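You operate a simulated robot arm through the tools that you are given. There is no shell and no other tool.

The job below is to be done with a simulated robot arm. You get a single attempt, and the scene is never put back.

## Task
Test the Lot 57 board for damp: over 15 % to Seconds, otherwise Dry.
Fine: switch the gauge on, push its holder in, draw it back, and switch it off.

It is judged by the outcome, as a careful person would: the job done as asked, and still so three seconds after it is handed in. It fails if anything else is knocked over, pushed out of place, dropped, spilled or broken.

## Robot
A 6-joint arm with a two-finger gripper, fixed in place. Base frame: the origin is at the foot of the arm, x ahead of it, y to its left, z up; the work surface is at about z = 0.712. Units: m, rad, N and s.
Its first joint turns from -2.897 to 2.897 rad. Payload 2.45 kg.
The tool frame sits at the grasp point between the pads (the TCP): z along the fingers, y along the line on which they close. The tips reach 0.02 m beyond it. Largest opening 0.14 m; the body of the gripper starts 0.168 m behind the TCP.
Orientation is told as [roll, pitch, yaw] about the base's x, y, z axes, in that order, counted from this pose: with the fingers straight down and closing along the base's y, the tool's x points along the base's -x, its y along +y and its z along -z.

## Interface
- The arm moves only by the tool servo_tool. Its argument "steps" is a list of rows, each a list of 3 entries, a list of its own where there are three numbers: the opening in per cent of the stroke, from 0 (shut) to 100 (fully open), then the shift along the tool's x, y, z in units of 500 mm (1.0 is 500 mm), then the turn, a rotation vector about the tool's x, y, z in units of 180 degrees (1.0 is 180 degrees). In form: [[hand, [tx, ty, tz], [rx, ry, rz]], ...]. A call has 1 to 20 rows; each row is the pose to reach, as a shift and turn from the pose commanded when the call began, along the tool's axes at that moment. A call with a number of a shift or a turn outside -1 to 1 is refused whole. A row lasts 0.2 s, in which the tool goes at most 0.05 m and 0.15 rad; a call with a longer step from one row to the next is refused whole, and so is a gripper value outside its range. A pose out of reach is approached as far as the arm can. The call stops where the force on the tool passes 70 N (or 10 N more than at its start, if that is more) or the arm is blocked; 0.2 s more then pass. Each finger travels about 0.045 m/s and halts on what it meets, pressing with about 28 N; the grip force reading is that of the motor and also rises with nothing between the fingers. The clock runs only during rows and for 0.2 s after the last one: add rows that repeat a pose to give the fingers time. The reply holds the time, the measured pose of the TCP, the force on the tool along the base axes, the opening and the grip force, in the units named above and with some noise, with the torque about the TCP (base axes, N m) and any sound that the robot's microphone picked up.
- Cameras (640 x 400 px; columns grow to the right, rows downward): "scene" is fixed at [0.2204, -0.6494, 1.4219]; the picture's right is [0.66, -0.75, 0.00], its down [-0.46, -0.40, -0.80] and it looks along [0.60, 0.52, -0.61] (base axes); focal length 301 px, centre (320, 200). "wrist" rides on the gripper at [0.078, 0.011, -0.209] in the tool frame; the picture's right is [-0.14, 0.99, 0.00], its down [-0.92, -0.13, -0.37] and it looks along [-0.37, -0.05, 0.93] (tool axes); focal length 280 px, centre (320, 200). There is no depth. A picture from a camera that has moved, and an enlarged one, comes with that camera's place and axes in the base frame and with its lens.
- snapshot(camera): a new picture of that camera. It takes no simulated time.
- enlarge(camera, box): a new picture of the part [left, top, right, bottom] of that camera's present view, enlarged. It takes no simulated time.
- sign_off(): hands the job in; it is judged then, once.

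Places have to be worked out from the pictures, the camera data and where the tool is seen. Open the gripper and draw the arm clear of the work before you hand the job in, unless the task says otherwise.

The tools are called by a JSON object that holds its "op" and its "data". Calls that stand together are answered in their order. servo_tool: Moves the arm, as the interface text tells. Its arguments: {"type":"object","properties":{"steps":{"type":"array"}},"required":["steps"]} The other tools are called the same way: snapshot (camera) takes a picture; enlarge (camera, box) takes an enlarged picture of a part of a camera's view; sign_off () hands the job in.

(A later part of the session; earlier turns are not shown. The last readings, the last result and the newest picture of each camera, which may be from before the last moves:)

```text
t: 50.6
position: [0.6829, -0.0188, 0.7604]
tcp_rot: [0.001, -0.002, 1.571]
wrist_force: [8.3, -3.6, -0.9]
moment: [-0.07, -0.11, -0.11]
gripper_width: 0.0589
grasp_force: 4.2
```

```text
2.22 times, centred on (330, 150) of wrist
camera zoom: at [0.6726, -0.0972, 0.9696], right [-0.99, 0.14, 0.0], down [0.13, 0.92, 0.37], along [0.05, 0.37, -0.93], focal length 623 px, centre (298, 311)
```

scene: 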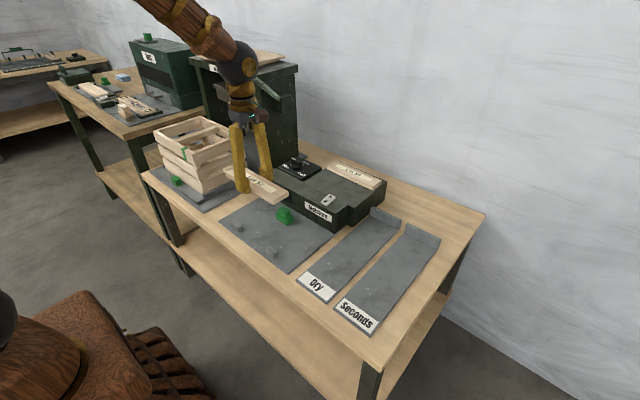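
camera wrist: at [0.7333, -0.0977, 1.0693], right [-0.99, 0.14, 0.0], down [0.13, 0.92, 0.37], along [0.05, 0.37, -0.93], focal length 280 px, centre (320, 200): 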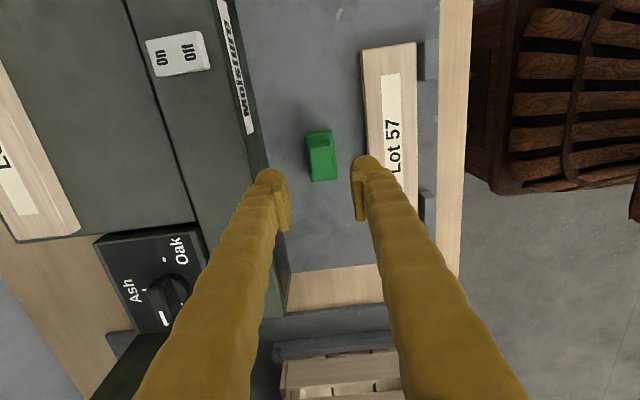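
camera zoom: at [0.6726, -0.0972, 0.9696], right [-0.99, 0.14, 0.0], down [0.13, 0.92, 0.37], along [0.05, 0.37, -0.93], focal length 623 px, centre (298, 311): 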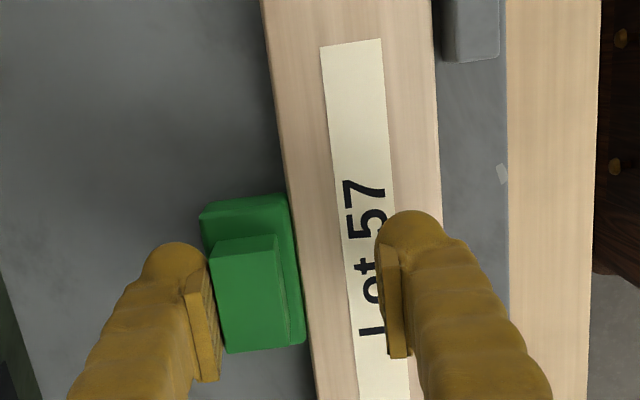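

The rear finger yields a little instead of pushing firmly, so I close the fingers onto the knob along the sliding direction; that grips it front-and-back (28 N max) without side loads.

{"op": "servo_tool", "data": {"steps": [[30, [0, 0, 0], [0, 0, 0]], [20, [0, 0, 0], [0, 0, 0]], [10, [0, 0, 0], [0, 0, 0]], [5, [0, 0, 0], [0, 0, 0]], [5, [0, 0, 0], [0, 0, 0]], [5, [0, 0, 0], [0, 0, 0]]]}}

{"op": "enlarge", "data": {"camera": "scene", "box": [220, 160, 340, 250]}}

{"op": "enlarge", "data": {"camera": "wrist", "box": [230, 60, 430, 240]}}

```text
t: 52.0
position: [0.6844, -0.019, 0.7627]
tcp_rot: [0.0, -0.001, 1.571]
wrist_force: [51.7, 3.5, -11.0]
moment: [0.03, -0.25, 0.02]
gripper_width: 0.0415
grasp_force: 26.2
```

```text
4.44 times, centred on (280, 205) of scene
camera zoom: at [0.2204, -0.6494, 1.4219], right [0.66, -0.75, 0.0], down [-0.46, -0.4, -0.8], along [0.6, 0.52, -0.61], focal length 1338 px, centre (498, 178)
```

zoom: 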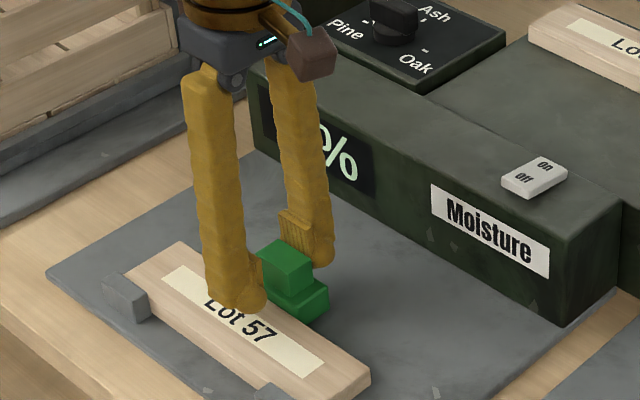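

```text
2.22 times, centred on (330, 150) of wrist
camera zoom: at [0.6738, -0.0971, 0.9699], right [-0.99, 0.14, 0.0], down [0.13, 0.92, 0.37], along [0.05, 0.37, -0.93], focal length 623 px, centre (298, 311)
```

zoom: 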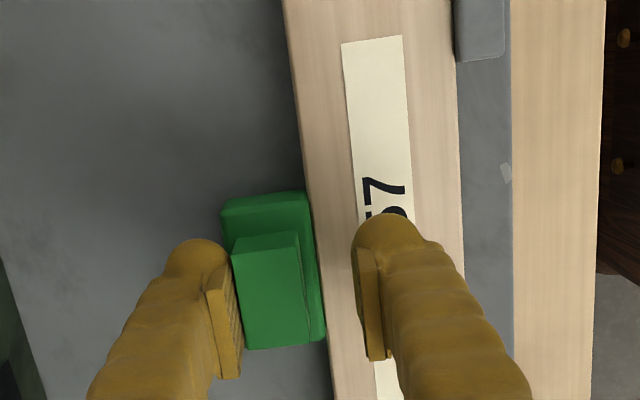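

The display has lit up — a "%" reading is showing, partly hidden by a finger. I zoom in to see what can be read.

{"op": "enlarge", "data": {"camera": "scene", "box": [262, 170, 306, 203]}}

```text
12.12 times, centred on (284, 186) of scene
camera zoom: at [0.2204, -0.6494, 1.4219], right [0.66, -0.75, 0.0], down [-0.46, -0.4, -0.8], along [0.6, 0.52, -0.61], focal length 3649 px, centre (756, 364)
```

zoom: 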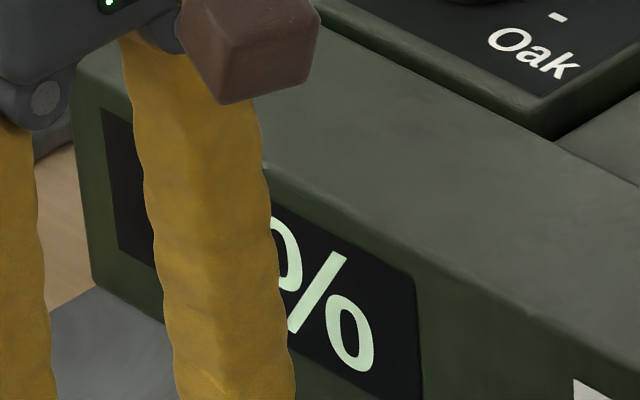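

The digits are behind the finger. I open the fingers and rise, leaving the holder clamped against the board, and see whether the reading stays.

{"op": "servo_tool", "data": {"steps": [[35, [0, 0, 0], [0, 0, 0]], [45, [0, 0, 0], [0, 0, 0]], [48, [0, 0, 0], [0, 0, 0]], [48, [0, 0, 0], [0, 0, 0]], [48, [0, 0, -0.04], [0, 0, 0]], [48, [0, 0, -0.12], [0, 0, 0]], [48, [0, 0, -0.2], [0, 0, 0]], [48, [0, 0, -0.28], [0, 0, 0]], [48, [0, 0, -0.36], [0, 0, 0]], [48, [0, 0, -0.36], [0, 0, 0]]]}}

{"op": "enlarge", "data": {"camera": "scene", "box": [210, 160, 350, 265]}}

{"op": "enlarge", "data": {"camera": "scene", "box": [262, 170, 306, 203]}}

```text
t: 54.2
position: [0.6797, -0.0194, 0.9394]
tcp_rot: [0.003, -0.001, 1.571]
wrist_force: [-0.5, -0.6, -0.2]
moment: [0.02, 0.0, 0.02]
gripper_width: 0.0673
grasp_force: 0.1
```

```text
3.81 times, centred on (280, 212) of scene
camera zoom: at [0.2204, -0.6494, 1.4219], right [0.66, -0.75, 0.0], down [-0.46, -0.4, -0.8], along [0.6, 0.52, -0.61], focal length 1147 px, centre (472, 152)
```

zoom: 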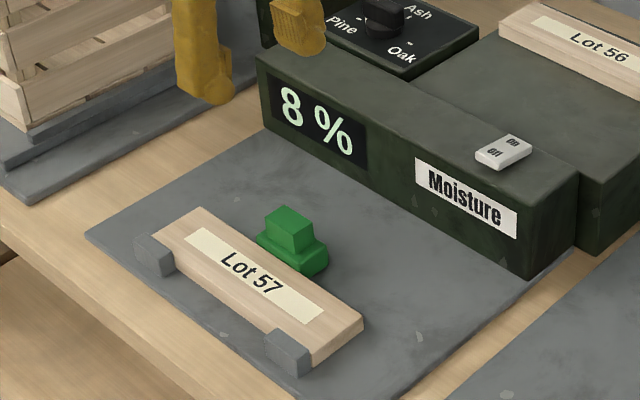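

```text
12.12 times, centred on (284, 186) of scene
camera zoom: at [0.2204, -0.6494, 1.4219], right [0.66, -0.75, 0.0], down [-0.46, -0.4, -0.8], along [0.6, 0.52, -0.61], focal length 3649 px, centre (756, 364)
```

zoom: 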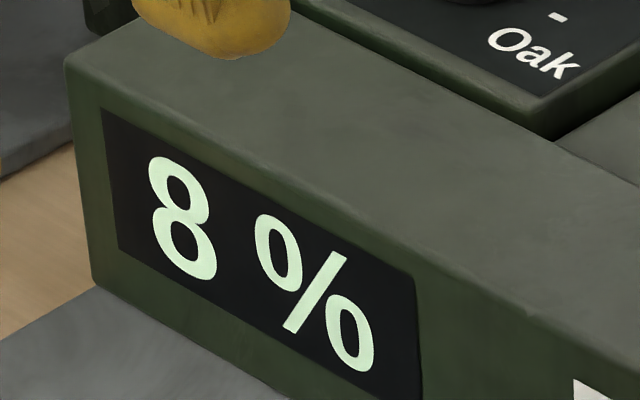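

The display reads 8 %. To be sure it has settled, I let a couple of seconds pass with the arm held still and read it again, and also look closely at the board's label.

{"op": "servo_tool", "data": {"steps": [[48, [0, 0, 0], [0, 0, 0]], [48, [0, 0, 0], [0, 0, 0]], [48, [0, 0, 0], [0, 0, 0]], [48, [0, 0, 0], [0, 0, 0]], [48, [0, 0, 0], [0, 0, 0]], [48, [0, 0, 0], [0, 0, 0]], [48, [0, 0, 0], [0, 0, 0]], [48, [0, 0, 0], [0, 0, 0]], [48, [0, 0, 0], [0, 0, 0]], [48, [0, 0, 0], [0, 0, 0]], [48, [0, 0, 0], [0, 0, 0]], [48, [0, 0, 0], [0, 0, 0]], [48, [0, 0, 0], [0, 0, 0]], [48, [0, 0, 0], [0, 0, 0]], [48, [0, 0, 0], [0, 0, 0]]]}}

{"op": "enlarge", "data": {"camera": "scene", "box": [262, 170, 306, 203]}}

{"op": "snapshot", "data": {"camera": "wrist"}}

{"op": "enlarge", "data": {"camera": "scene", "box": [240, 205, 310, 265]}}

```text
t: 57.4
position: [0.6806, -0.0191, 0.9396]
tcp_rot: [0.002, -0.002, 1.571]
wrist_force: [0.1, -0.1, 0.4]
moment: [0.03, -0.01, 0.01]
gripper_width: 0.0673
grasp_force: 0.1
```

```text
12.12 times, centred on (284, 186) of scene
camera zoom: at [0.2204, -0.6494, 1.4219], right [0.66, -0.75, 0.0], down [-0.46, -0.4, -0.8], along [0.6, 0.52, -0.61], focal length 3649 px, centre (756, 364)
```

zoom: 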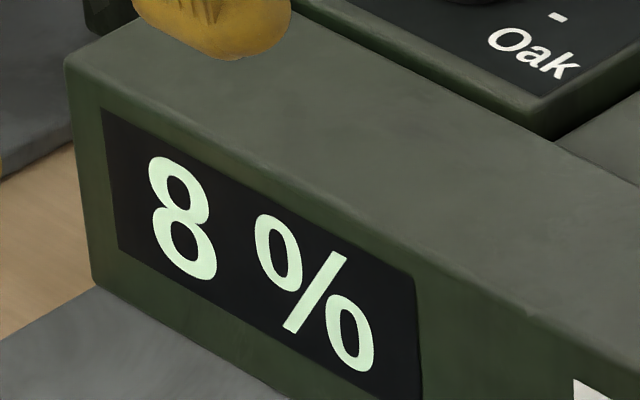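

```text
taken
camera wrist: at [0.6719, -0.0974, 1.1474], right [-0.99, 0.14, 0.0], down [0.13, 0.92, 0.37], along [0.05, 0.37, -0.93], focal length 280 px, centre (320, 200)
```

wrist: 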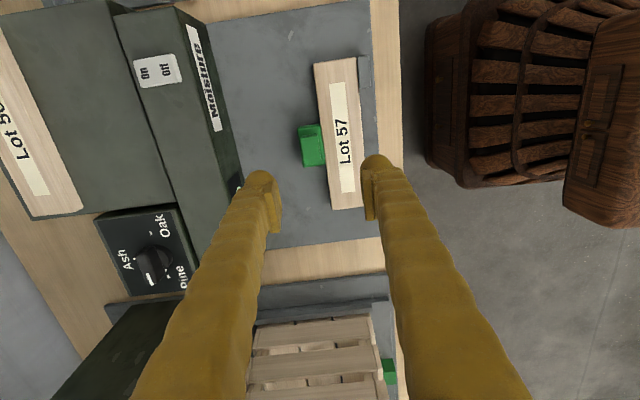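

```text
6.67 times, centred on (275, 235) of scene
camera zoom: at [0.2204, -0.6494, 1.4219], right [0.66, -0.75, 0.0], down [-0.46, -0.4, -0.8], along [0.6, 0.52, -0.61], focal length 2007 px, centre (620, -33)
```

zoom: 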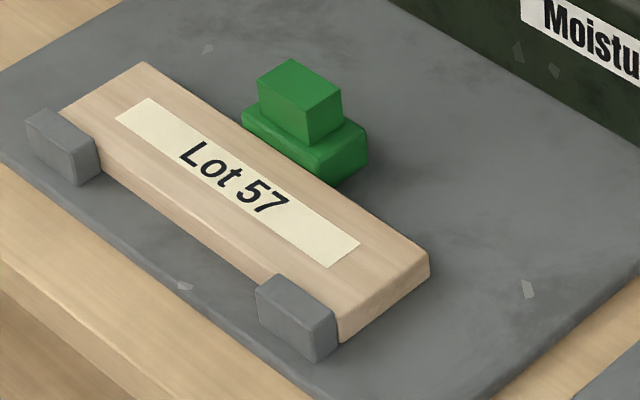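

The reading is steady at 8 %, so the board belongs in Dry. Now I draw the holder back; I zoom in to fix the knob's present place.

{"op": "enlarge", "data": {"camera": "wrist", "box": [270, 80, 390, 180]}}

```text
4.00 times, centred on (330, 130) of wrist
camera zoom: at [0.6719, -0.0974, 1.1474], right [-0.99, 0.14, 0.0], down [0.13, 0.92, 0.37], along [0.05, 0.37, -0.93], focal length 1122 px, centre (280, 480)
```

zoom: 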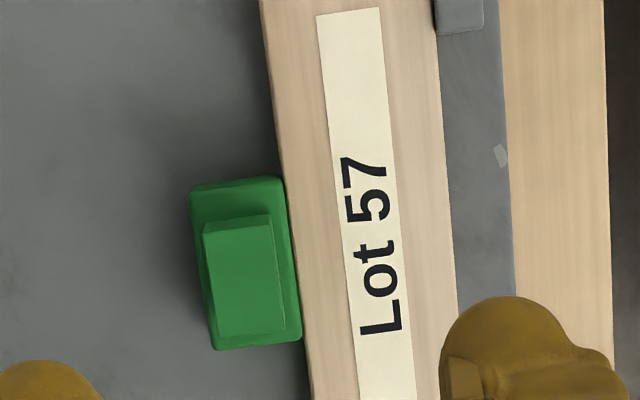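

The knob is at about (0.696, -0.019). I go over it slightly beyond toward +x and descend to z≈0.761 with the fingers in front and behind.

{"op": "servo_tool", "data": {"steps": [[48, [0, -0.02, 0.05], [0, 0, 0]], [48, [0, -0.038, 0.12], [0, 0, 0]], [48, [0, -0.038, 0.2], [0, 0, 0]], [48, [0, -0.038, 0.27], [0, 0, 0]], [48, [0, -0.038, 0.33], [0, 0, 0]], [48, [0, -0.038, 0.357], [0, 0, 0]], [48, [0, -0.038, 0.357], [0, 0, 0]]]}}

{"op": "enlarge", "data": {"camera": "wrist", "box": [230, 80, 430, 240]}}

{"op": "enlarge", "data": {"camera": "scene", "box": [230, 180, 330, 255]}}

```text
t: 59.0
position: [0.7019, -0.019, 0.7627]
tcp_rot: [0.002, -0.002, 1.571]
wrist_force: [0.5, -1.0, 0.7]
moment: [-0.04, 0.02, 0.0]
gripper_width: 0.0674
grasp_force: 0.1
```

```text
2.50 times, centred on (330, 160) of wrist
camera zoom: at [0.6913, -0.0972, 0.971], right [-0.99, 0.14, 0.0], down [0.13, 0.92, 0.37], along [0.05, 0.37, -0.93], focal length 701 px, centre (295, 300)
```

zoom: 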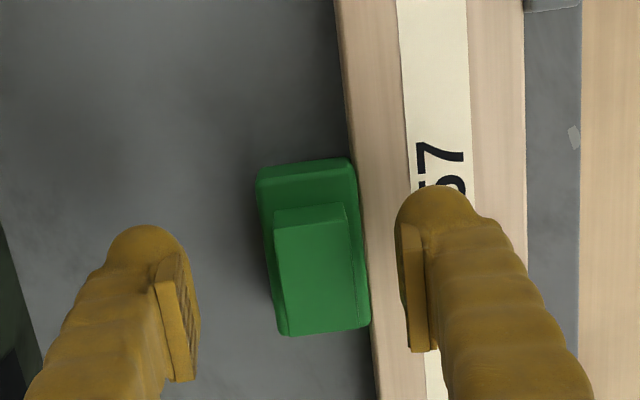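

```text
5.33 times, centred on (280, 218) of scene
camera zoom: at [0.2204, -0.6494, 1.4219], right [0.66, -0.75, 0.0], down [-0.46, -0.4, -0.8], along [0.6, 0.52, -0.61], focal length 1606 px, centre (533, 107)
```

zoom: 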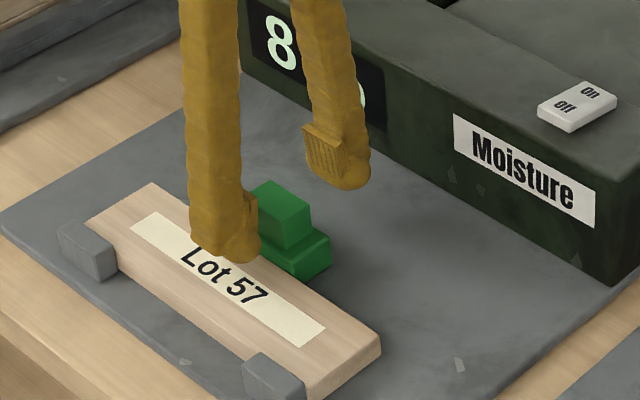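

The front finger will touch the knob first and pull it away from the board, which is the wanted direction. I close on the knob.

{"op": "servo_tool", "data": {"steps": [[35, [0, 0, 0], [0, 0, 0]], [25, [0, 0, 0], [0, 0, 0]], [15, [0, 0, 0], [0, 0, 0]], [8, [0, 0, 0], [0, 0, 0]], [8, [0, 0, 0], [0, 0, 0]], [8, [0, 0, 0], [0, 0, 0]], [8, [0, 0, 0], [0, 0, 0]]]}}

{"op": "enlarge", "data": {"camera": "wrist", "box": [230, 80, 430, 240]}}

{"op": "enlarge", "data": {"camera": "scene", "box": [230, 180, 330, 255]}}

```text
t: 60.6
position: [0.7001, -0.0203, 0.763]
tcp_rot: [0.003, -0.002, 1.57]
wrist_force: [-5.6, 0.3, -12.3]
moment: [0.0, 0.09, -0.04]
gripper_width: 0.0229
grasp_force: 44.9
```

```text
2.50 times, centred on (330, 160) of wrist
camera zoom: at [0.6912, -0.0972, 0.9709], right [-0.99, 0.14, 0.0], down [0.13, 0.92, 0.37], along [0.05, 0.37, -0.93], focal length 701 px, centre (295, 300)
```

zoom: 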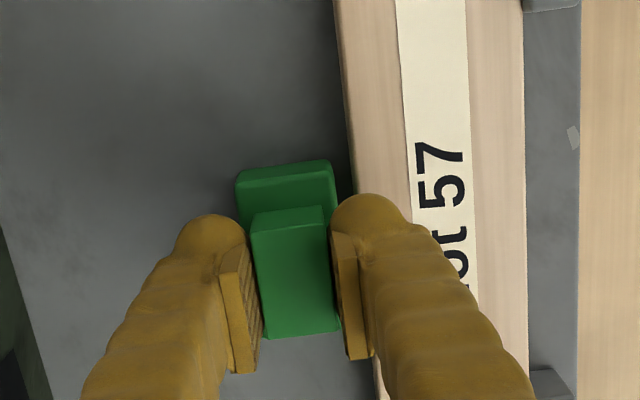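

```text
5.33 times, centred on (280, 218) of scene
camera zoom: at [0.2204, -0.6494, 1.4219], right [0.66, -0.75, 0.0], down [-0.46, -0.4, -0.8], along [0.6, 0.52, -0.61], focal length 1606 px, centre (533, 107)
```

zoom: 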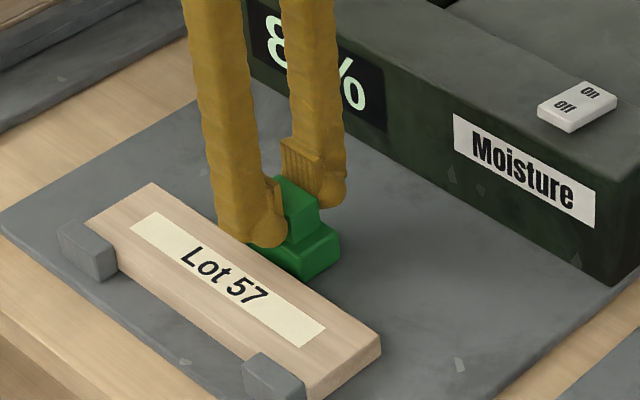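

The knob is gripped with small loads. I draw it back toward the gauge, half-way first, to check the loads.

{"op": "servo_tool", "data": {"steps": [[8, [0, -0.012, 0], [0, 0, 0]], [8, [0, -0.024, 0], [0, 0, 0]], [8, [0, -0.036, 0], [0, 0, 0]], [8, [0, -0.048, 0], [0, 0, 0]], [8, [0, -0.048, 0], [0, 0, 0]]]}}

```text
t: 61.8
position: [0.7242, -0.0197, 0.7623]
tcp_rot: [0.003, -0.002, 1.572]
wrist_force: [-6.7, 17.2, -4.5]
moment: [0.27, 0.07, -0.04]
gripper_width: 0.0232
grasp_force: 45.0
```

Loads are modest. I draw back the remaining 29 mm to its original place at x≈0.7535, with a half-millimetre relief sideways.

{"op": "servo_tool", "data": {"steps": [[8, [-0.001, -0.012, 0], [0, 0, 0]], [8, [-0.001, -0.024, 0], [0, 0, 0]], [8, [-0.001, -0.036, 0], [0, 0, 0]], [8, [-0.001, -0.048, 0], [0, 0, 0]], [8, [-0.001, -0.056, 0], [0, 0, 0]], [8, [-0.001, -0.056, 0], [0, 0, 0]]]}}

{"op": "enlarge", "data": {"camera": "scene", "box": [230, 170, 340, 255]}}

```text
t: 63.3
position: [0.7504, -0.0196, 0.7633]
tcp_rot: [0.006, 0.0, 1.57]
wrist_force: [-10.1, 0.1, 13.6]
moment: [-0.11, 0.11, -0.02]
gripper_width: 0.0229
grasp_force: 45.0
stopped in row 6: the force on the tool passed its limit at 73 N (the readings are from after the stop); the commanded pose is now the measured one
```

```text
4.71 times, centred on (285, 212) of scene
camera zoom: at [0.2204, -0.6494, 1.4219], right [0.66, -0.75, 0.0], down [-0.46, -0.4, -0.8], along [0.6, 0.52, -0.61], focal length 1417 px, centre (485, 141)
```

zoom: 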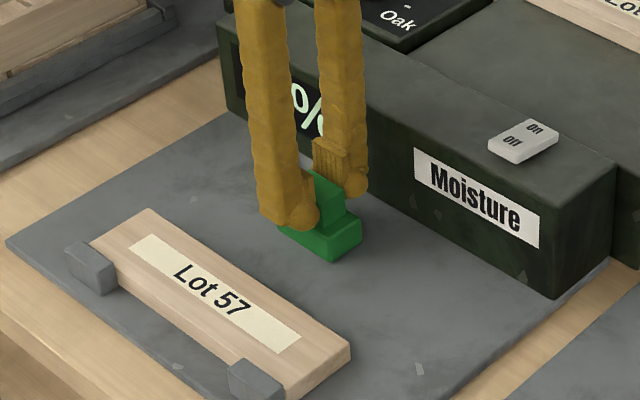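

The holder has come to its rear stop (the push stopped at 73 N, load now relaxed), i.e. it is fully back where it started. I release and rise.

{"op": "servo_tool", "data": {"steps": [[20, [0, 0, 0], [0, 0, 0]], [30, [0, 0, 0], [0, 0, 0]], [36, [0, 0, 0], [0, 0, 0]], [36, [0, 0, 0], [0, 0, 0]], [36, [0, 0, -0.04], [0, 0, 0]], [36, [0, 0, -0.12], [0, 0, 0]], [36, [0, 0, -0.2], [0, 0, 0]], [36, [0, 0, -0.28], [0, 0, 0]], [36, [0, 0, -0.28], [0, 0, 0]]]}}

{"op": "enlarge", "data": {"camera": "scene", "box": [220, 150, 360, 265]}}

{"op": "snapshot", "data": {"camera": "wrist"}}

```text
t: 65.3
position: [0.7519, -0.0194, 0.902]
tcp_rot: [0.006, 0.0, 1.571]
wrist_force: [0.0, -0.4, 0.0]
moment: [0.02, 0.01, 0.02]
gripper_width: 0.0504
grasp_force: 0.0
```

```text
3.48 times, centred on (290, 208) of scene
camera zoom: at [0.2204, -0.6494, 1.4219], right [0.66, -0.75, 0.0], down [-0.46, -0.4, -0.8], along [0.6, 0.52, -0.61], focal length 1047 px, centre (424, 174)
```

zoom: 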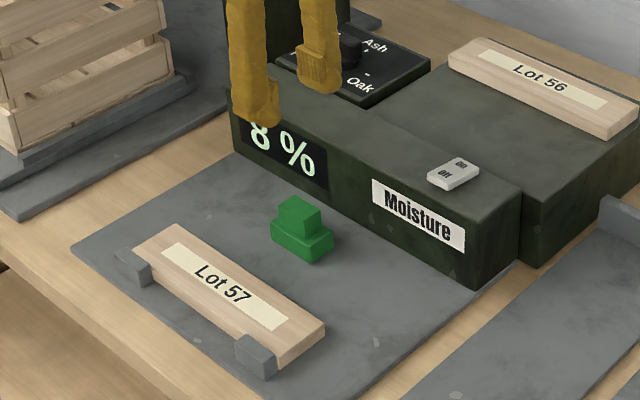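

```text
taken
camera wrist: at [0.7436, -0.0967, 1.1101], right [-0.99, 0.14, 0.01], down [0.13, 0.92, 0.37], along [0.04, 0.37, -0.93], focal length 280 px, centre (320, 200)
```

wrist: 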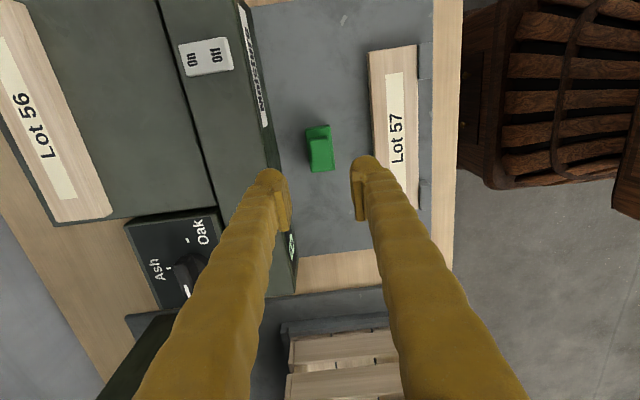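

The board stays put, and the display still shows 8 %. I compare the holder with the same zoom as at the start to confirm it is back in place.

{"op": "enlarge", "data": {"camera": "scene", "box": [260, 195, 340, 245]}}

```text
8.00 times, centred on (300, 220) of scene
camera zoom: at [0.2204, -0.6494, 1.4219], right [0.66, -0.75, 0.0], down [-0.46, -0.4, -0.8], along [0.6, 0.52, -0.61], focal length 2408 px, centre (480, 40)
```

zoom: 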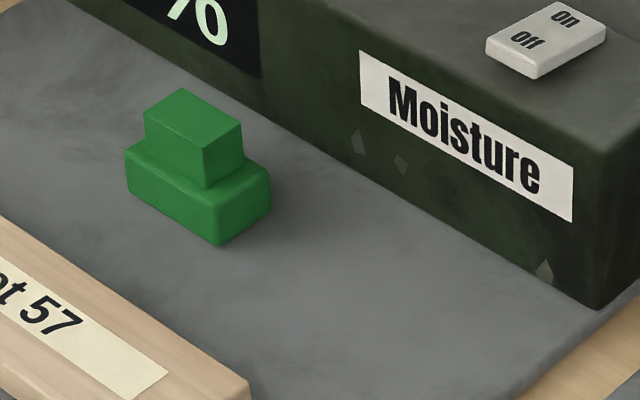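

The holder is exactly at its starting place. Now I switch off: from the torque reading of the first press, the fingertips actually touch ~12 mm toward -x of the TCP at yaw 0, so I aim the TCP at x≈0.842, y≈-0.141 to hit the Off half (≈0.83).

{"op": "servo_tool", "data": {"steps": [[36, [0.02, -0.015, -0.01], [0, 0, 0.0455]], [30, [0.045, -0.033, -0.02], [0, 0, 0.0909]], [20, [0.07, -0.051, -0.02], [0, 0, 0.1364]], [10, [0.095, -0.069, -0.02], [0, 0, 0.1818]], [0, [0.12, -0.087, -0.02], [0, 0, 0.2273]], [0, [0.145, -0.105, -0.02], [0, 0, 0.2727]], [0, [0.17, -0.123, -0.02], [0, 0, 0.3182]], [0, [0.195, -0.141, -0.02], [0, 0, 0.3636]], [0, [0.215, -0.157, -0.01], [0, 0, 0.4091]], [0, [0.232, -0.17, 0], [0, 0, 0.4545]], [0, [0.243, -0.18, 0], [0, 0, 0.5]], [0, [0.243, -0.18, 0], [0, 0, 0.5]]]}}

{"op": "snapshot", "data": {"camera": "wrist"}}

```text
t: 67.9
position: [0.8403, -0.1405, 0.9035]
tcp_rot: [0.001, 0.008, -0.002]
wrist_force: [0.8, -0.3, 0.6]
moment: [0.03, 0.0, -0.01]
gripper_width: 0.0002
grasp_force: 28.3
```

```text
taken
camera wrist: at [0.7655, -0.1291, 1.1108], right [0.14, 0.99, 0.0], down [0.92, -0.13, 0.36], along [0.36, -0.05, -0.93], focal length 280 px, centre (320, 200)
```

wrist: 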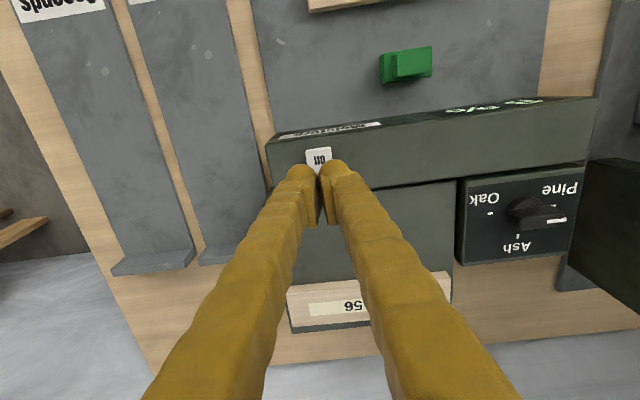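

I descend to about 1 cm above the rocker's Off end and check.

{"op": "servo_tool", "data": {"steps": [[0, [0, 0, 0.05], [0, 0, 0]], [0, [0, 0, 0.1], [0, 0, 0]], [0, [0, 0, 0.122], [0, 0, 0]], [0, [0, 0, 0.122], [0, 0, 0]]]}}

{"op": "enlarge", "data": {"camera": "scene", "box": [305, 165, 360, 210]}}

{"op": "enlarge", "data": {"camera": "wrist", "box": [250, 110, 390, 220]}}

```text
t: 68.9
position: [0.841, -0.1413, 0.841]
tcp_rot: [0.0, 0.007, 0.002]
wrist_force: [-0.1, 0.1, 0.3]
moment: [-0.01, 0.0, -0.02]
gripper_width: 0.0
grasp_force: 27.9
```

```text
8.89 times, centred on (332, 188) of scene
camera zoom: at [0.2204, -0.6494, 1.4219], right [0.66, -0.75, 0.0], down [-0.46, -0.4, -0.8], along [0.6, 0.52, -0.61], focal length 2676 px, centre (209, 311)
```

zoom: 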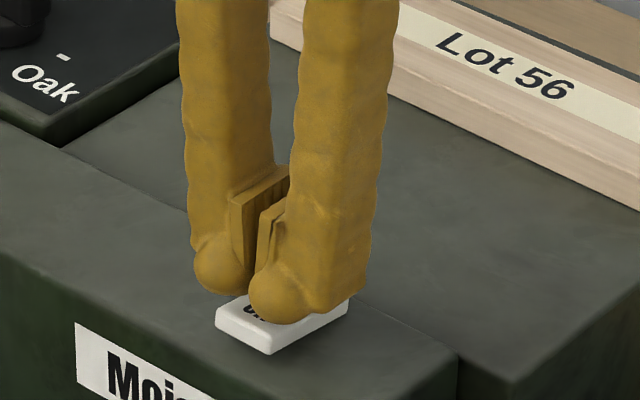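

```text
3.64 times, centred on (320, 165) of wrist
camera zoom: at [0.7645, -0.13, 1.0497], right [0.14, 0.99, 0.0], down [0.92, -0.13, 0.36], along [0.36, -0.05, -0.93], focal length 1020 px, centre (320, 327)
```

zoom: 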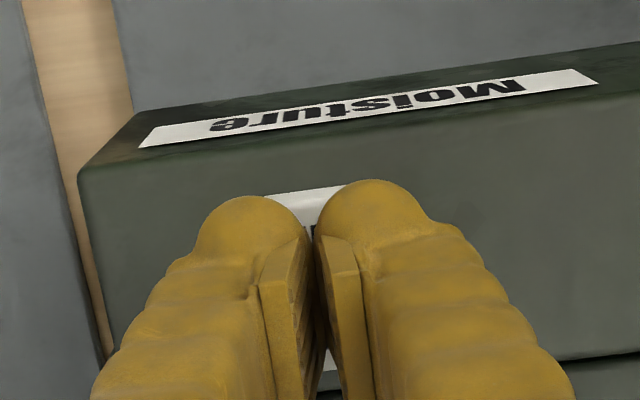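

I want the tips clearly on the Off half, so I shift 9 mm toward -x (TCP x≈0.832) at this height, then step down until contact.

{"op": "servo_tool", "data": {"steps": [[0, [0.01, 0, 0], [0, 0, 0]], [0, [0.018, 0, 0], [0, 0, 0]], [0, [0.018, 0, 0.01], [0, 0, 0]], [0, [0.018, 0, 0.018], [0, 0, 0]], [0, [0.018, 0, 0.018], [0, 0, 0]]]}}

{"op": "enlarge", "data": {"camera": "scene", "box": [305, 165, 360, 210]}}

```text
t: 70.1
position: [0.8314, -0.1416, 0.8319]
tcp_rot: [-0.001, 0.008, 0.001]
wrist_force: [-1.3, 1.2, 5.4]
moment: [0.01, -0.04, 0.02]
gripper_width: 0.006
grasp_force: 29.8
```

```text
8.89 times, centred on (332, 188) of scene
camera zoom: at [0.2204, -0.6494, 1.4219], right [0.66, -0.75, 0.0], down [-0.46, -0.4, -0.8], along [0.6, 0.52, -0.61], focal length 2676 px, centre (209, 311)
```

zoom: 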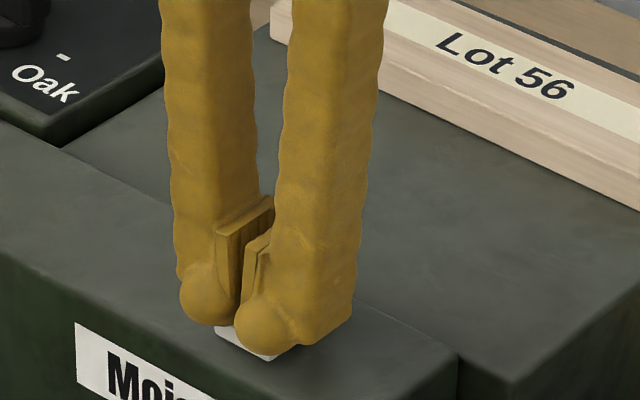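

Contact at about 5 N. I check whether the display already went dark.

{"op": "enlarge", "data": {"camera": "scene", "box": [255, 160, 355, 225]}}

```text
6.15 times, centred on (305, 192) of scene
camera zoom: at [0.2204, -0.6494, 1.4219], right [0.66, -0.75, 0.0], down [-0.46, -0.4, -0.8], along [0.6, 0.52, -0.61], focal length 1852 px, centre (412, 246)
```

zoom: 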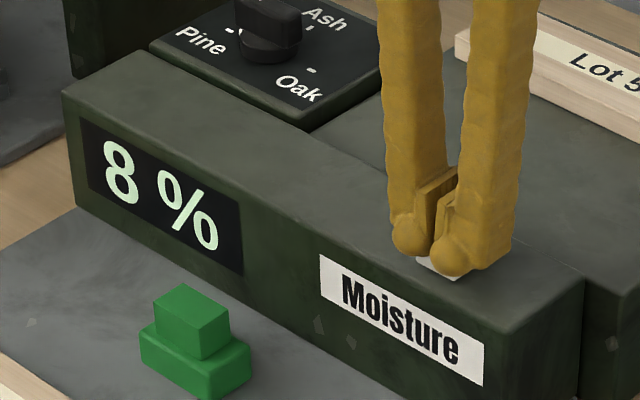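

Still lit, so not yet switched. I press a further 1.5 mm.

{"op": "servo_tool", "data": {"steps": [[0, [0, 0, 0.002], [0, 0, 0]], [0, [0, 0, 0.003], [0, 0, 0]], [0, [0, 0, 0.003], [0, 0, 0]]]}}

{"op": "enlarge", "data": {"camera": "scene", "box": [255, 160, 355, 225]}}

```text
t: 70.9
position: [0.8321, -0.1422, 0.8319]
tcp_rot: [0.001, 0.005, 0.002]
wrist_force: [-13.8, -6.8, 39.6]
moment: [-0.13, -0.17, -0.11]
gripper_width: 0.0061
grasp_force: 29.2
```

```text
6.15 times, centred on (305, 192) of scene
camera zoom: at [0.2204, -0.6494, 1.4219], right [0.66, -0.75, 0.0], down [-0.46, -0.4, -0.8], along [0.6, 0.52, -0.61], focal length 1852 px, centre (412, 246)
```

zoom: 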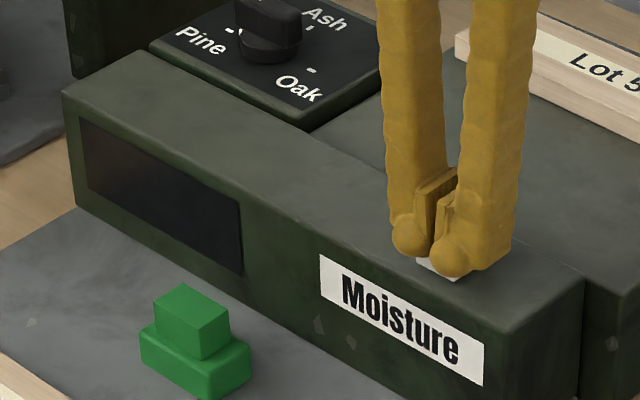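

The display is dark: the gauge is off. I rise clear and check the rocker.

{"op": "servo_tool", "data": {"steps": [[0, [0, 0, -0.01], [0, 0, 0]], [0, [0, 0, -0.06], [0, 0, 0]], [0, [0.05, 0, -0.12], [0, 0, 0]], [0, [0.12, 0.04, -0.18], [0, 0, 0]], [0, [0.18, 0.1, -0.22], [0, 0, 0]], [0, [0.18, 0.1, -0.22], [0, 0, 0]]]}}

{"op": "enlarge", "data": {"camera": "scene", "box": [255, 160, 355, 225]}}

{"op": "snapshot", "data": {"camera": "wrist"}}

```text
refused: row 4 steps farther than a row can; nothing moved
```

```text
6.15 times, centred on (305, 192) of scene
camera zoom: at [0.2204, -0.6494, 1.4219], right [0.66, -0.75, 0.0], down [-0.46, -0.4, -0.8], along [0.6, 0.52, -0.61], focal length 1852 px, centre (412, 246)
```

zoom: 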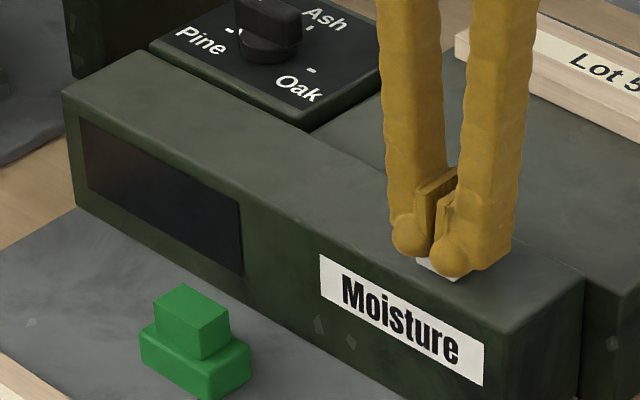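

```text
taken
camera wrist: at [0.7559, -0.1301, 1.0398], right [0.14, 0.99, 0.0], down [0.92, -0.13, 0.36], along [0.36, -0.05, -0.93], focal length 280 px, centre (320, 200)
```

wrist: 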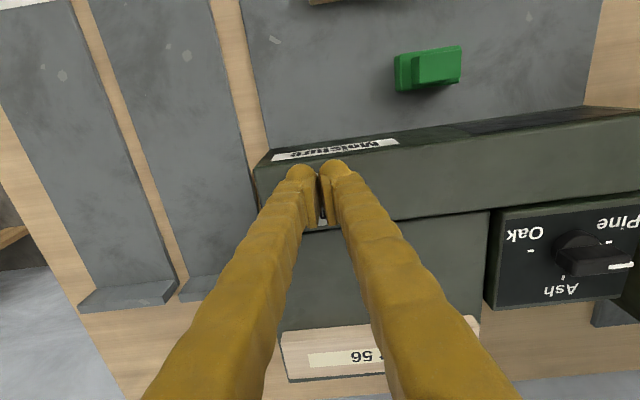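

That row was too long and nothing moved; I repeat the retreat with shorter rows, straight up first.

{"op": "servo_tool", "data": {"steps": [[0, [0, 0, -0.01], [0, 0, 0]], [0, [0, 0, -0.06], [0, 0, 0]], [0, [0, 0, -0.12], [0, 0, 0]], [0, [0.05, 0.03, -0.16], [0, 0, 0]], [0, [0.11, 0.06, -0.2], [0, 0, 0]], [0, [0.17, 0.09, -0.22], [0, 0, 0]], [0, [0.17, 0.09, -0.22], [0, 0, 0]]]}}

{"op": "enlarge", "data": {"camera": "scene", "box": [255, 160, 355, 225]}}

{"op": "enlarge", "data": {"camera": "scene", "box": [230, 195, 320, 265]}}

```text
t: 72.5
position: [0.7504, -0.0965, 0.9398]
tcp_rot: [0.0, 0.005, 0.0]
wrist_force: [0.7, -0.4, 0.2]
moment: [0.02, 0.01, -0.03]
gripper_width: 0.0001
grasp_force: 29.3
```

```text
6.15 times, centred on (305, 192) of scene
camera zoom: at [0.2204, -0.6494, 1.4219], right [0.66, -0.75, 0.0], down [-0.46, -0.4, -0.8], along [0.6, 0.52, -0.61], focal length 1852 px, centre (412, 246)
```

zoom: 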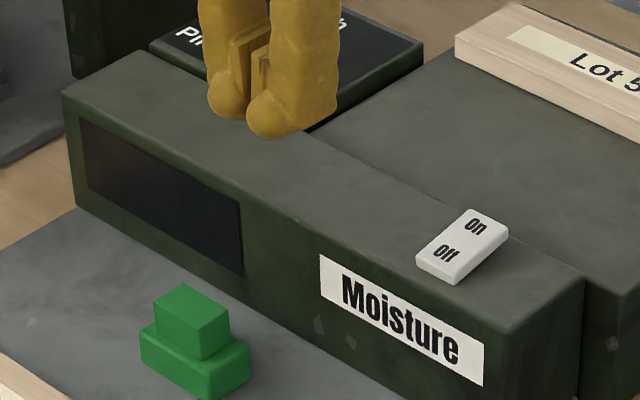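

```text
5.71 times, centred on (275, 230) of scene
camera zoom: at [0.2204, -0.6494, 1.4219], right [0.66, -0.75, 0.0], down [-0.46, -0.4, -0.8], along [0.6, 0.52, -0.61], focal length 1720 px, centre (577, 29)
```

zoom: 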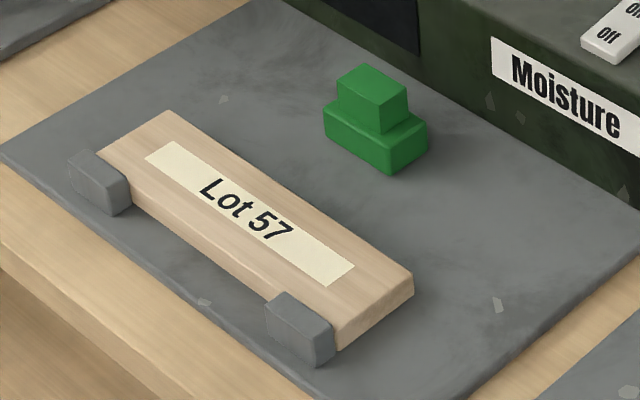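

The rocker is back to Off, the display dark, the holder in place. Now I go back over the board, tool turned 90°, fingers opened to 80 mm.

{"op": "servo_tool", "data": {"steps": [[0, [0.02, 0.014, 0], [0, 0, -0.0455]], [15, [0.04, 0.028, 0], [0, 0, -0.0909]], [30, [0.06, 0.042, 0], [0, 0, -0.1364]], [45, [0.08, 0.056, 0], [0, 0, -0.1818]], [57, [0.1, 0.07, 0], [0, 0, -0.2273]], [57, [0.12, 0.084, 0], [0, 0, -0.2727]], [57, [0.14, 0.098, 0], [0, 0, -0.3182]], [57, [0.16, 0.112, 0], [0, 0, -0.3636]], [57, [0.175, 0.126, 0], [0, 0, -0.4091]], [57, [0.19, 0.14, 0], [0, 0, -0.4545]], [57, [0.204, 0.153, 0], [0, 0, -0.5]], [57, [0.204, 0.153, 0], [0, 0, -0.5]]]}}

{"op": "enlarge", "data": {"camera": "wrist", "box": [230, 30, 430, 240]}}

```text
t: 75.1
position: [0.6473, -0.0194, 0.941]
tcp_rot: [0.007, -0.001, 1.572]
wrist_force: [-0.2, 0.2, -0.8]
moment: [0.0, 0.01, 0.02]
gripper_width: 0.0798
grasp_force: 0.0
```

```text
1.90 times, centred on (330, 135) of wrist
camera zoom: at [0.6379, -0.0973, 1.1493], right [-0.99, 0.14, 0.01], down [0.13, 0.92, 0.37], along [0.04, 0.37, -0.93], focal length 534 px, centre (301, 324)
```

zoom: 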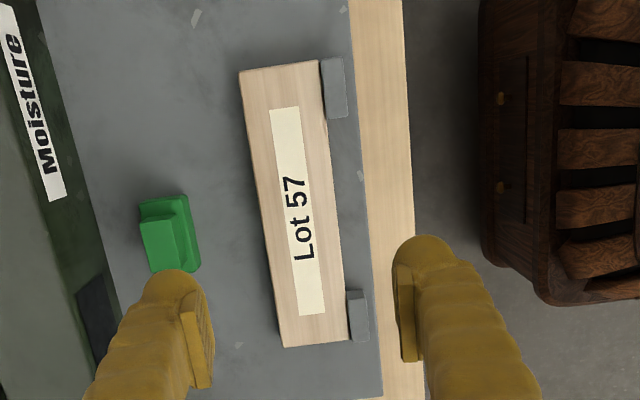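

The board is centred at about (0.648, -0.019), right under the tool. I descend around it to z≈0.736.

{"op": "servo_tool", "data": {"steps": [[57, [0, 0, 0.08], [0, 0.0022, 0]], [57, [0, 0, 0.16], [0, 0.0022, 0]], [57, [0, 0, 0.24], [0, 0.0022, 0]], [57, [0, 0, 0.31], [0, 0.0022, 0]], [57, [0, 0, 0.37], [0, 0.0022, 0]], [57, [0, 0, 0.4], [0, 0.0022, 0]], [57, [0, 0, 0.409], [0, 0.0022, 0]], [57, [0, 0, 0.409], [0, 0.0022, 0]]]}}

{"op": "enlarge", "data": {"camera": "wrist", "box": [230, 80, 430, 240]}}

{"op": "enlarge", "data": {"camera": "scene", "box": [220, 190, 320, 260]}}

```text
t: 76.9
position: [0.6445, -0.0191, 0.7362]
tcp_rot: [0.007, 0.004, 1.572]
wrist_force: [0.3, 0.7, -0.1]
moment: [-0.01, 0.01, -0.02]
gripper_width: 0.08
grasp_force: 0.1
```

```text
2.50 times, centred on (330, 160) of wrist
camera zoom: at [0.6362, -0.0959, 0.9457], right [-0.99, 0.14, 0.01], down [0.13, 0.92, 0.36], along [0.04, 0.36, -0.93], focal length 701 px, centre (295, 300)
```

zoom: 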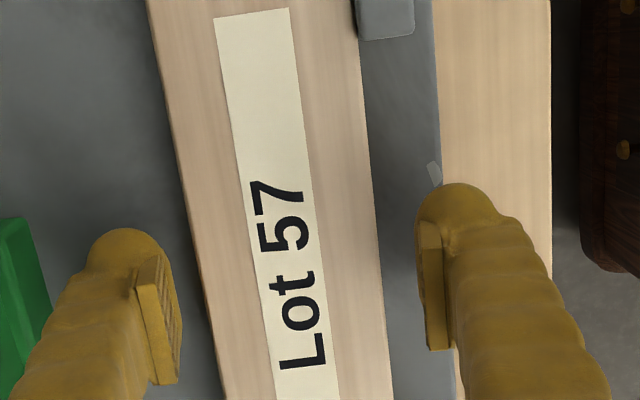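

```text
5.71 times, centred on (270, 225) of scene
camera zoom: at [0.2204, -0.6494, 1.4219], right [0.66, -0.75, 0.0], down [-0.46, -0.4, -0.8], along [0.6, 0.52, -0.61], focal length 1720 px, centre (606, 57)
```

zoom: 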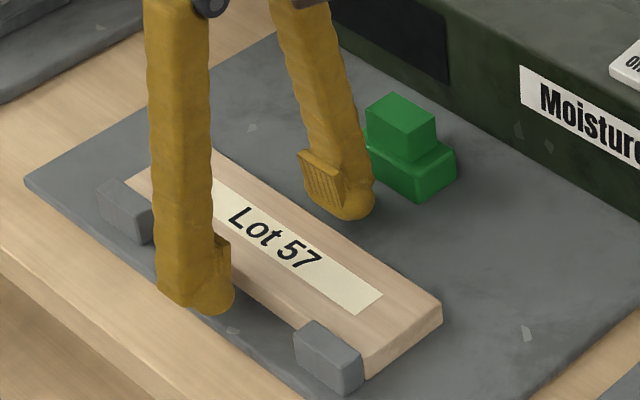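

The tool is about 3.5 mm too far to -x, so the rear finger would press the board against the lugs; I shift +3.5 mm in x, then close.

{"op": "servo_tool", "data": {"steps": [[57, [0, -0.004, 0], [0, 0, 0]], [57, [0, -0.008, 0], [0, 0, 0]], [57, [0, -0.008, 0], [0, 0, 0]], [40, [0, -0.008, 0], [0, 0, 0]], [25, [0, -0.008, 0], [0, 0, 0]], [20, [0, -0.008, 0], [0, 0, 0]], [20, [0, -0.008, 0], [0, 0, 0]]]}}

{"op": "enlarge", "data": {"camera": "wrist", "box": [230, 80, 430, 240]}}

```text
t: 78.6
position: [0.6495, -0.0198, 0.7441]
tcp_rot: [-0.003, 0.007, 1.571]
wrist_force: [-27.9, 1.2, 108.1]
moment: [0.14, 3.01, 0.03]
gripper_width: 0.0474
grasp_force: 26.8
stopped in row 7: the force on the tool passed its limit at 76 N (the readings are from after the stop); the commanded pose is now the measured one
```

```text
2.50 times, centred on (330, 160) of wrist
camera zoom: at [0.6403, -0.0963, 0.9532], right [-0.99, 0.14, 0.0], down [0.13, 0.92, 0.36], along [0.05, 0.36, -0.93], focal length 701 px, centre (295, 300)
```

zoom: 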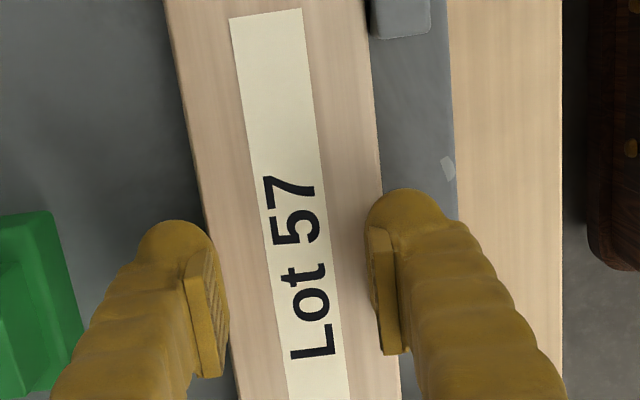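

The force rose to 108 N vertically and the opening (47 mm) is less than the board's width, so the front finger seems to be riding on the board's edge. I stop and look before doing anything.

{"op": "enlarge", "data": {"camera": "scene", "box": [220, 190, 320, 260]}}

{"op": "enlarge", "data": {"camera": "scene", "box": [235, 210, 285, 250]}}

{"op": "snapshot", "data": {"camera": "wrist"}}

```text
5.71 times, centred on (270, 225) of scene
camera zoom: at [0.2204, -0.6494, 1.4219], right [0.66, -0.75, 0.0], down [-0.46, -0.4, -0.8], along [0.6, 0.52, -0.61], focal length 1720 px, centre (606, 57)
```

zoom: 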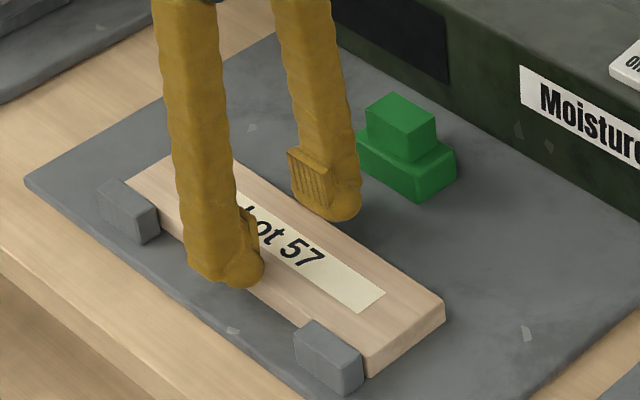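

```text
10.00 times, centred on (260, 230) of scene
camera zoom: at [0.2204, -0.6494, 1.4219], right [0.66, -0.75, 0.0], down [-0.46, -0.4, -0.8], along [0.6, 0.52, -0.61], focal length 3010 px, centre (920, -100)
```

zoom: 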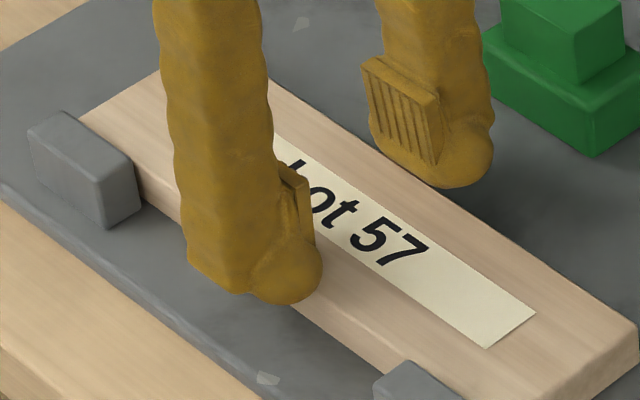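

```text
taken
camera wrist: at [0.6403, -0.0963, 0.9532], right [-0.99, 0.14, 0.0], down [0.13, 0.92, 0.36], along [0.05, 0.36, -0.93], focal length 280 px, centre (320, 200)
```

wrist: 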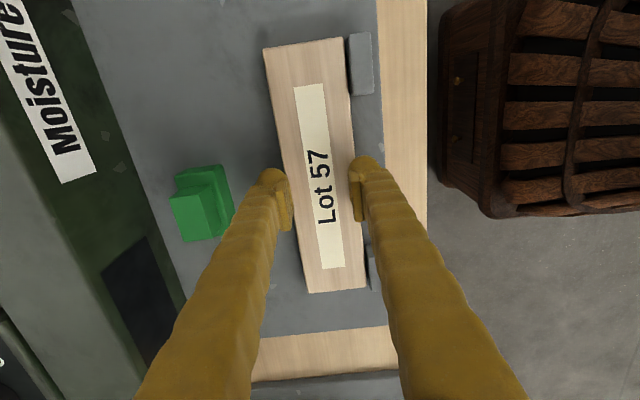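

The fingertips are rounded and I was ~4 mm higher relative to the support than at the first pick, so they rode up onto the board's edges; the board itself is still flat against the lugs. I rise with the fingers held at their present opening, then reopen.

{"op": "servo_tool", "data": {"steps": [[36, [0, 0, -0.01], [0, 0, 0]], [38, [0, 0, -0.04], [0, 0, 0]], [57, [0, 0, -0.08], [0, 0, 0]], [57, [0, 0, -0.08], [0, 0, 0]], [57, [0, 0, -0.08], [0, 0, 0]]]}}

{"op": "enlarge", "data": {"camera": "scene", "box": [220, 190, 320, 260]}}

{"op": "enlarge", "data": {"camera": "wrist", "box": [230, 20, 430, 240]}}

```text
t: 78.8
position: [0.6534, -0.0198, 0.7473]
tcp_rot: [-0.009, 0.008, 1.57]
wrist_force: [-3.1, 0.7, 56.3]
moment: [0.12, 2.04, 0.07]
gripper_width: 0.0548
grasp_force: 2.7
stopped in row 1: the force on the tool passed its limit at 150 N (the readings are from after the stop); the commanded pose is now the measured one
```

```text
5.71 times, centred on (270, 225) of scene
camera zoom: at [0.2204, -0.6494, 1.4219], right [0.66, -0.75, 0.0], down [-0.46, -0.4, -0.8], along [0.6, 0.52, -0.61], focal length 1720 px, centre (606, 57)
```

zoom: 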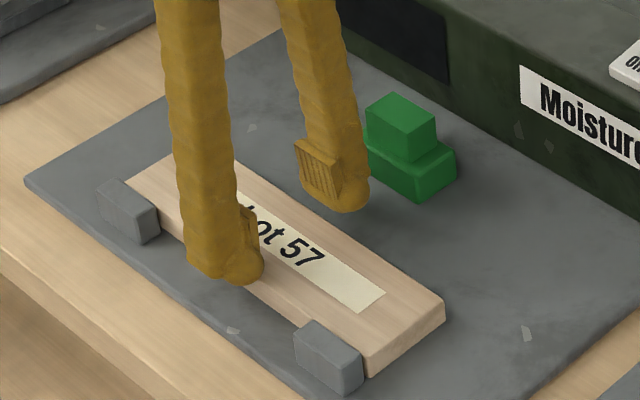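

```text
1.82 times, centred on (330, 130) of wrist
camera zoom: at [0.6424, -0.0964, 0.9552], right [-0.99, 0.14, -0.01], down [0.13, 0.92, 0.36], along [0.06, 0.36, -0.93], focal length 510 px, centre (302, 327)
```

zoom: 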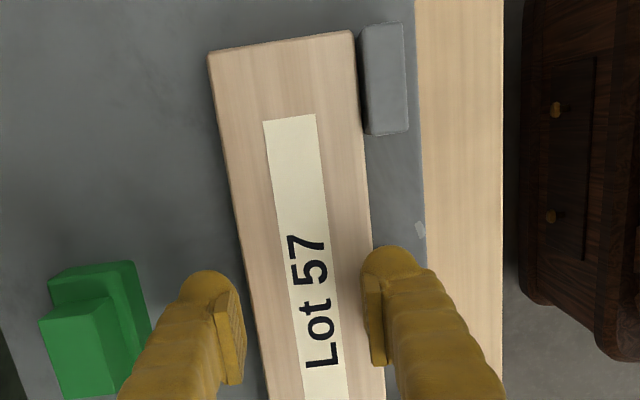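

The arm is still pressed upward at the front finger (≈56 N). I keep the opening as it is and ease upward in small rows to relieve it.

{"op": "servo_tool", "data": {"steps": [[39, [0, 0, -0.003], [0, 0, 0]], [39, [0, 0, -0.006], [0, 0, 0]], [39, [0, 0, -0.01], [0, 0, 0]], [39, [0, 0, -0.016], [0, 0, 0]], [39, [0, 0, -0.016], [0, 0, 0]]]}}

{"op": "enlarge", "data": {"camera": "scene", "box": [235, 210, 285, 250]}}

```text
t: 80.0
position: [0.6525, -0.0212, 0.7523]
tcp_rot: [-0.003, 0.007, 1.57]
wrist_force: [-0.4, 0.0, -0.2]
moment: [-0.01, 0.01, -0.02]
gripper_width: 0.0547
grasp_force: 0.1
```

```text
10.00 times, centred on (260, 230) of scene
camera zoom: at [0.2204, -0.6494, 1.4219], right [0.66, -0.75, 0.0], down [-0.46, -0.4, -0.8], along [0.6, 0.52, -0.61], focal length 3010 px, centre (920, -100)
```

zoom: 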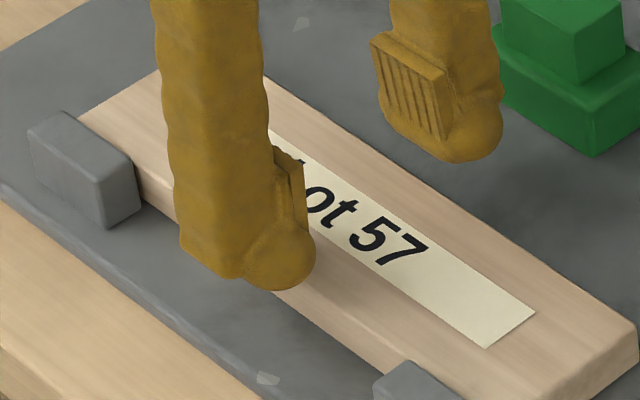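

The force is gone and the board still lies flat against the lugs. I open to 80 mm, rise a little and look again at the alignment.

{"op": "servo_tool", "data": {"steps": [[45, [0, 0, -0.02], [0, 0, 0]], [57, [0, 0, -0.06], [0, 0, 0]], [57, [0, 0, -0.06], [0, 0, 0]], [57, [0, 0, -0.06], [0, 0, 0]]]}}

{"op": "enlarge", "data": {"camera": "wrist", "box": [230, 20, 430, 240]}}

{"op": "enlarge", "data": {"camera": "scene", "box": [220, 190, 320, 260]}}

```text
t: 81.0
position: [0.6512, -0.0198, 0.7825]
tcp_rot: [-0.003, 0.008, 1.571]
wrist_force: [1.4, -0.2, 0.2]
moment: [0.01, 0.0, -0.03]
gripper_width: 0.0797
grasp_force: 0.2
```

```text
1.82 times, centred on (330, 130) of wrist
camera zoom: at [0.641, -0.0961, 0.9905], right [-0.99, 0.14, 0.0], down [0.13, 0.92, 0.36], along [0.05, 0.36, -0.93], focal length 510 px, centre (302, 327)
```

zoom: 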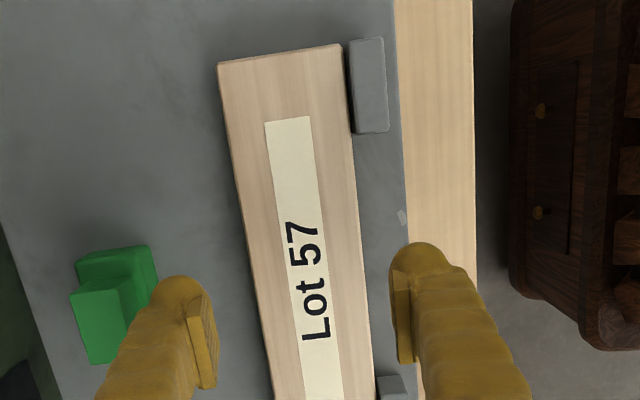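

```text
5.71 times, centred on (270, 225) of scene
camera zoom: at [0.2204, -0.6494, 1.4219], right [0.66, -0.75, 0.0], down [-0.46, -0.4, -0.8], along [0.6, 0.52, -0.61], focal length 1720 px, centre (606, 57)
```

zoom: 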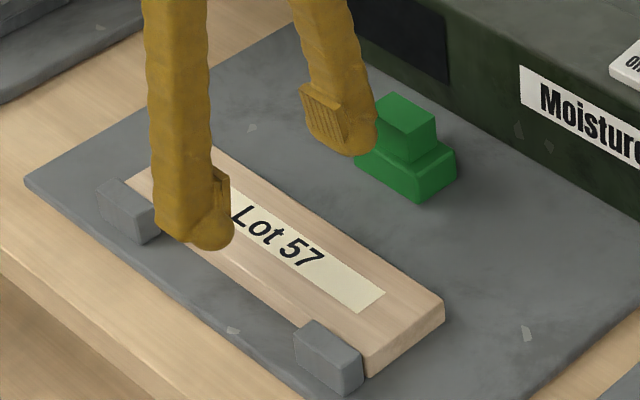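

The board is centred under the tool (x≈0.651). I descend again, this time stepping down until the tips just touch the bed so they grip the board's full side.

{"op": "servo_tool", "data": {"steps": [[57, [0, 0, 0.03], [0, -0.0022, 0]], [57, [0, 0, 0.06], [0, -0.0022, 0]], [57, [0, 0, 0.085], [0, -0.0022, 0]], [57, [0, 0, 0.094], [0, -0.0022, 0]], [57, [0, 0, 0.094], [0, -0.0022, 0]]]}}

```text
t: 82.2
position: [0.6525, -0.0201, 0.7341]
tcp_rot: [-0.004, 0.002, 1.57]
wrist_force: [-0.5, 0.8, 0.8]
moment: [0.02, -0.01, 0.01]
gripper_width: 0.0797
grasp_force: 0.0
```

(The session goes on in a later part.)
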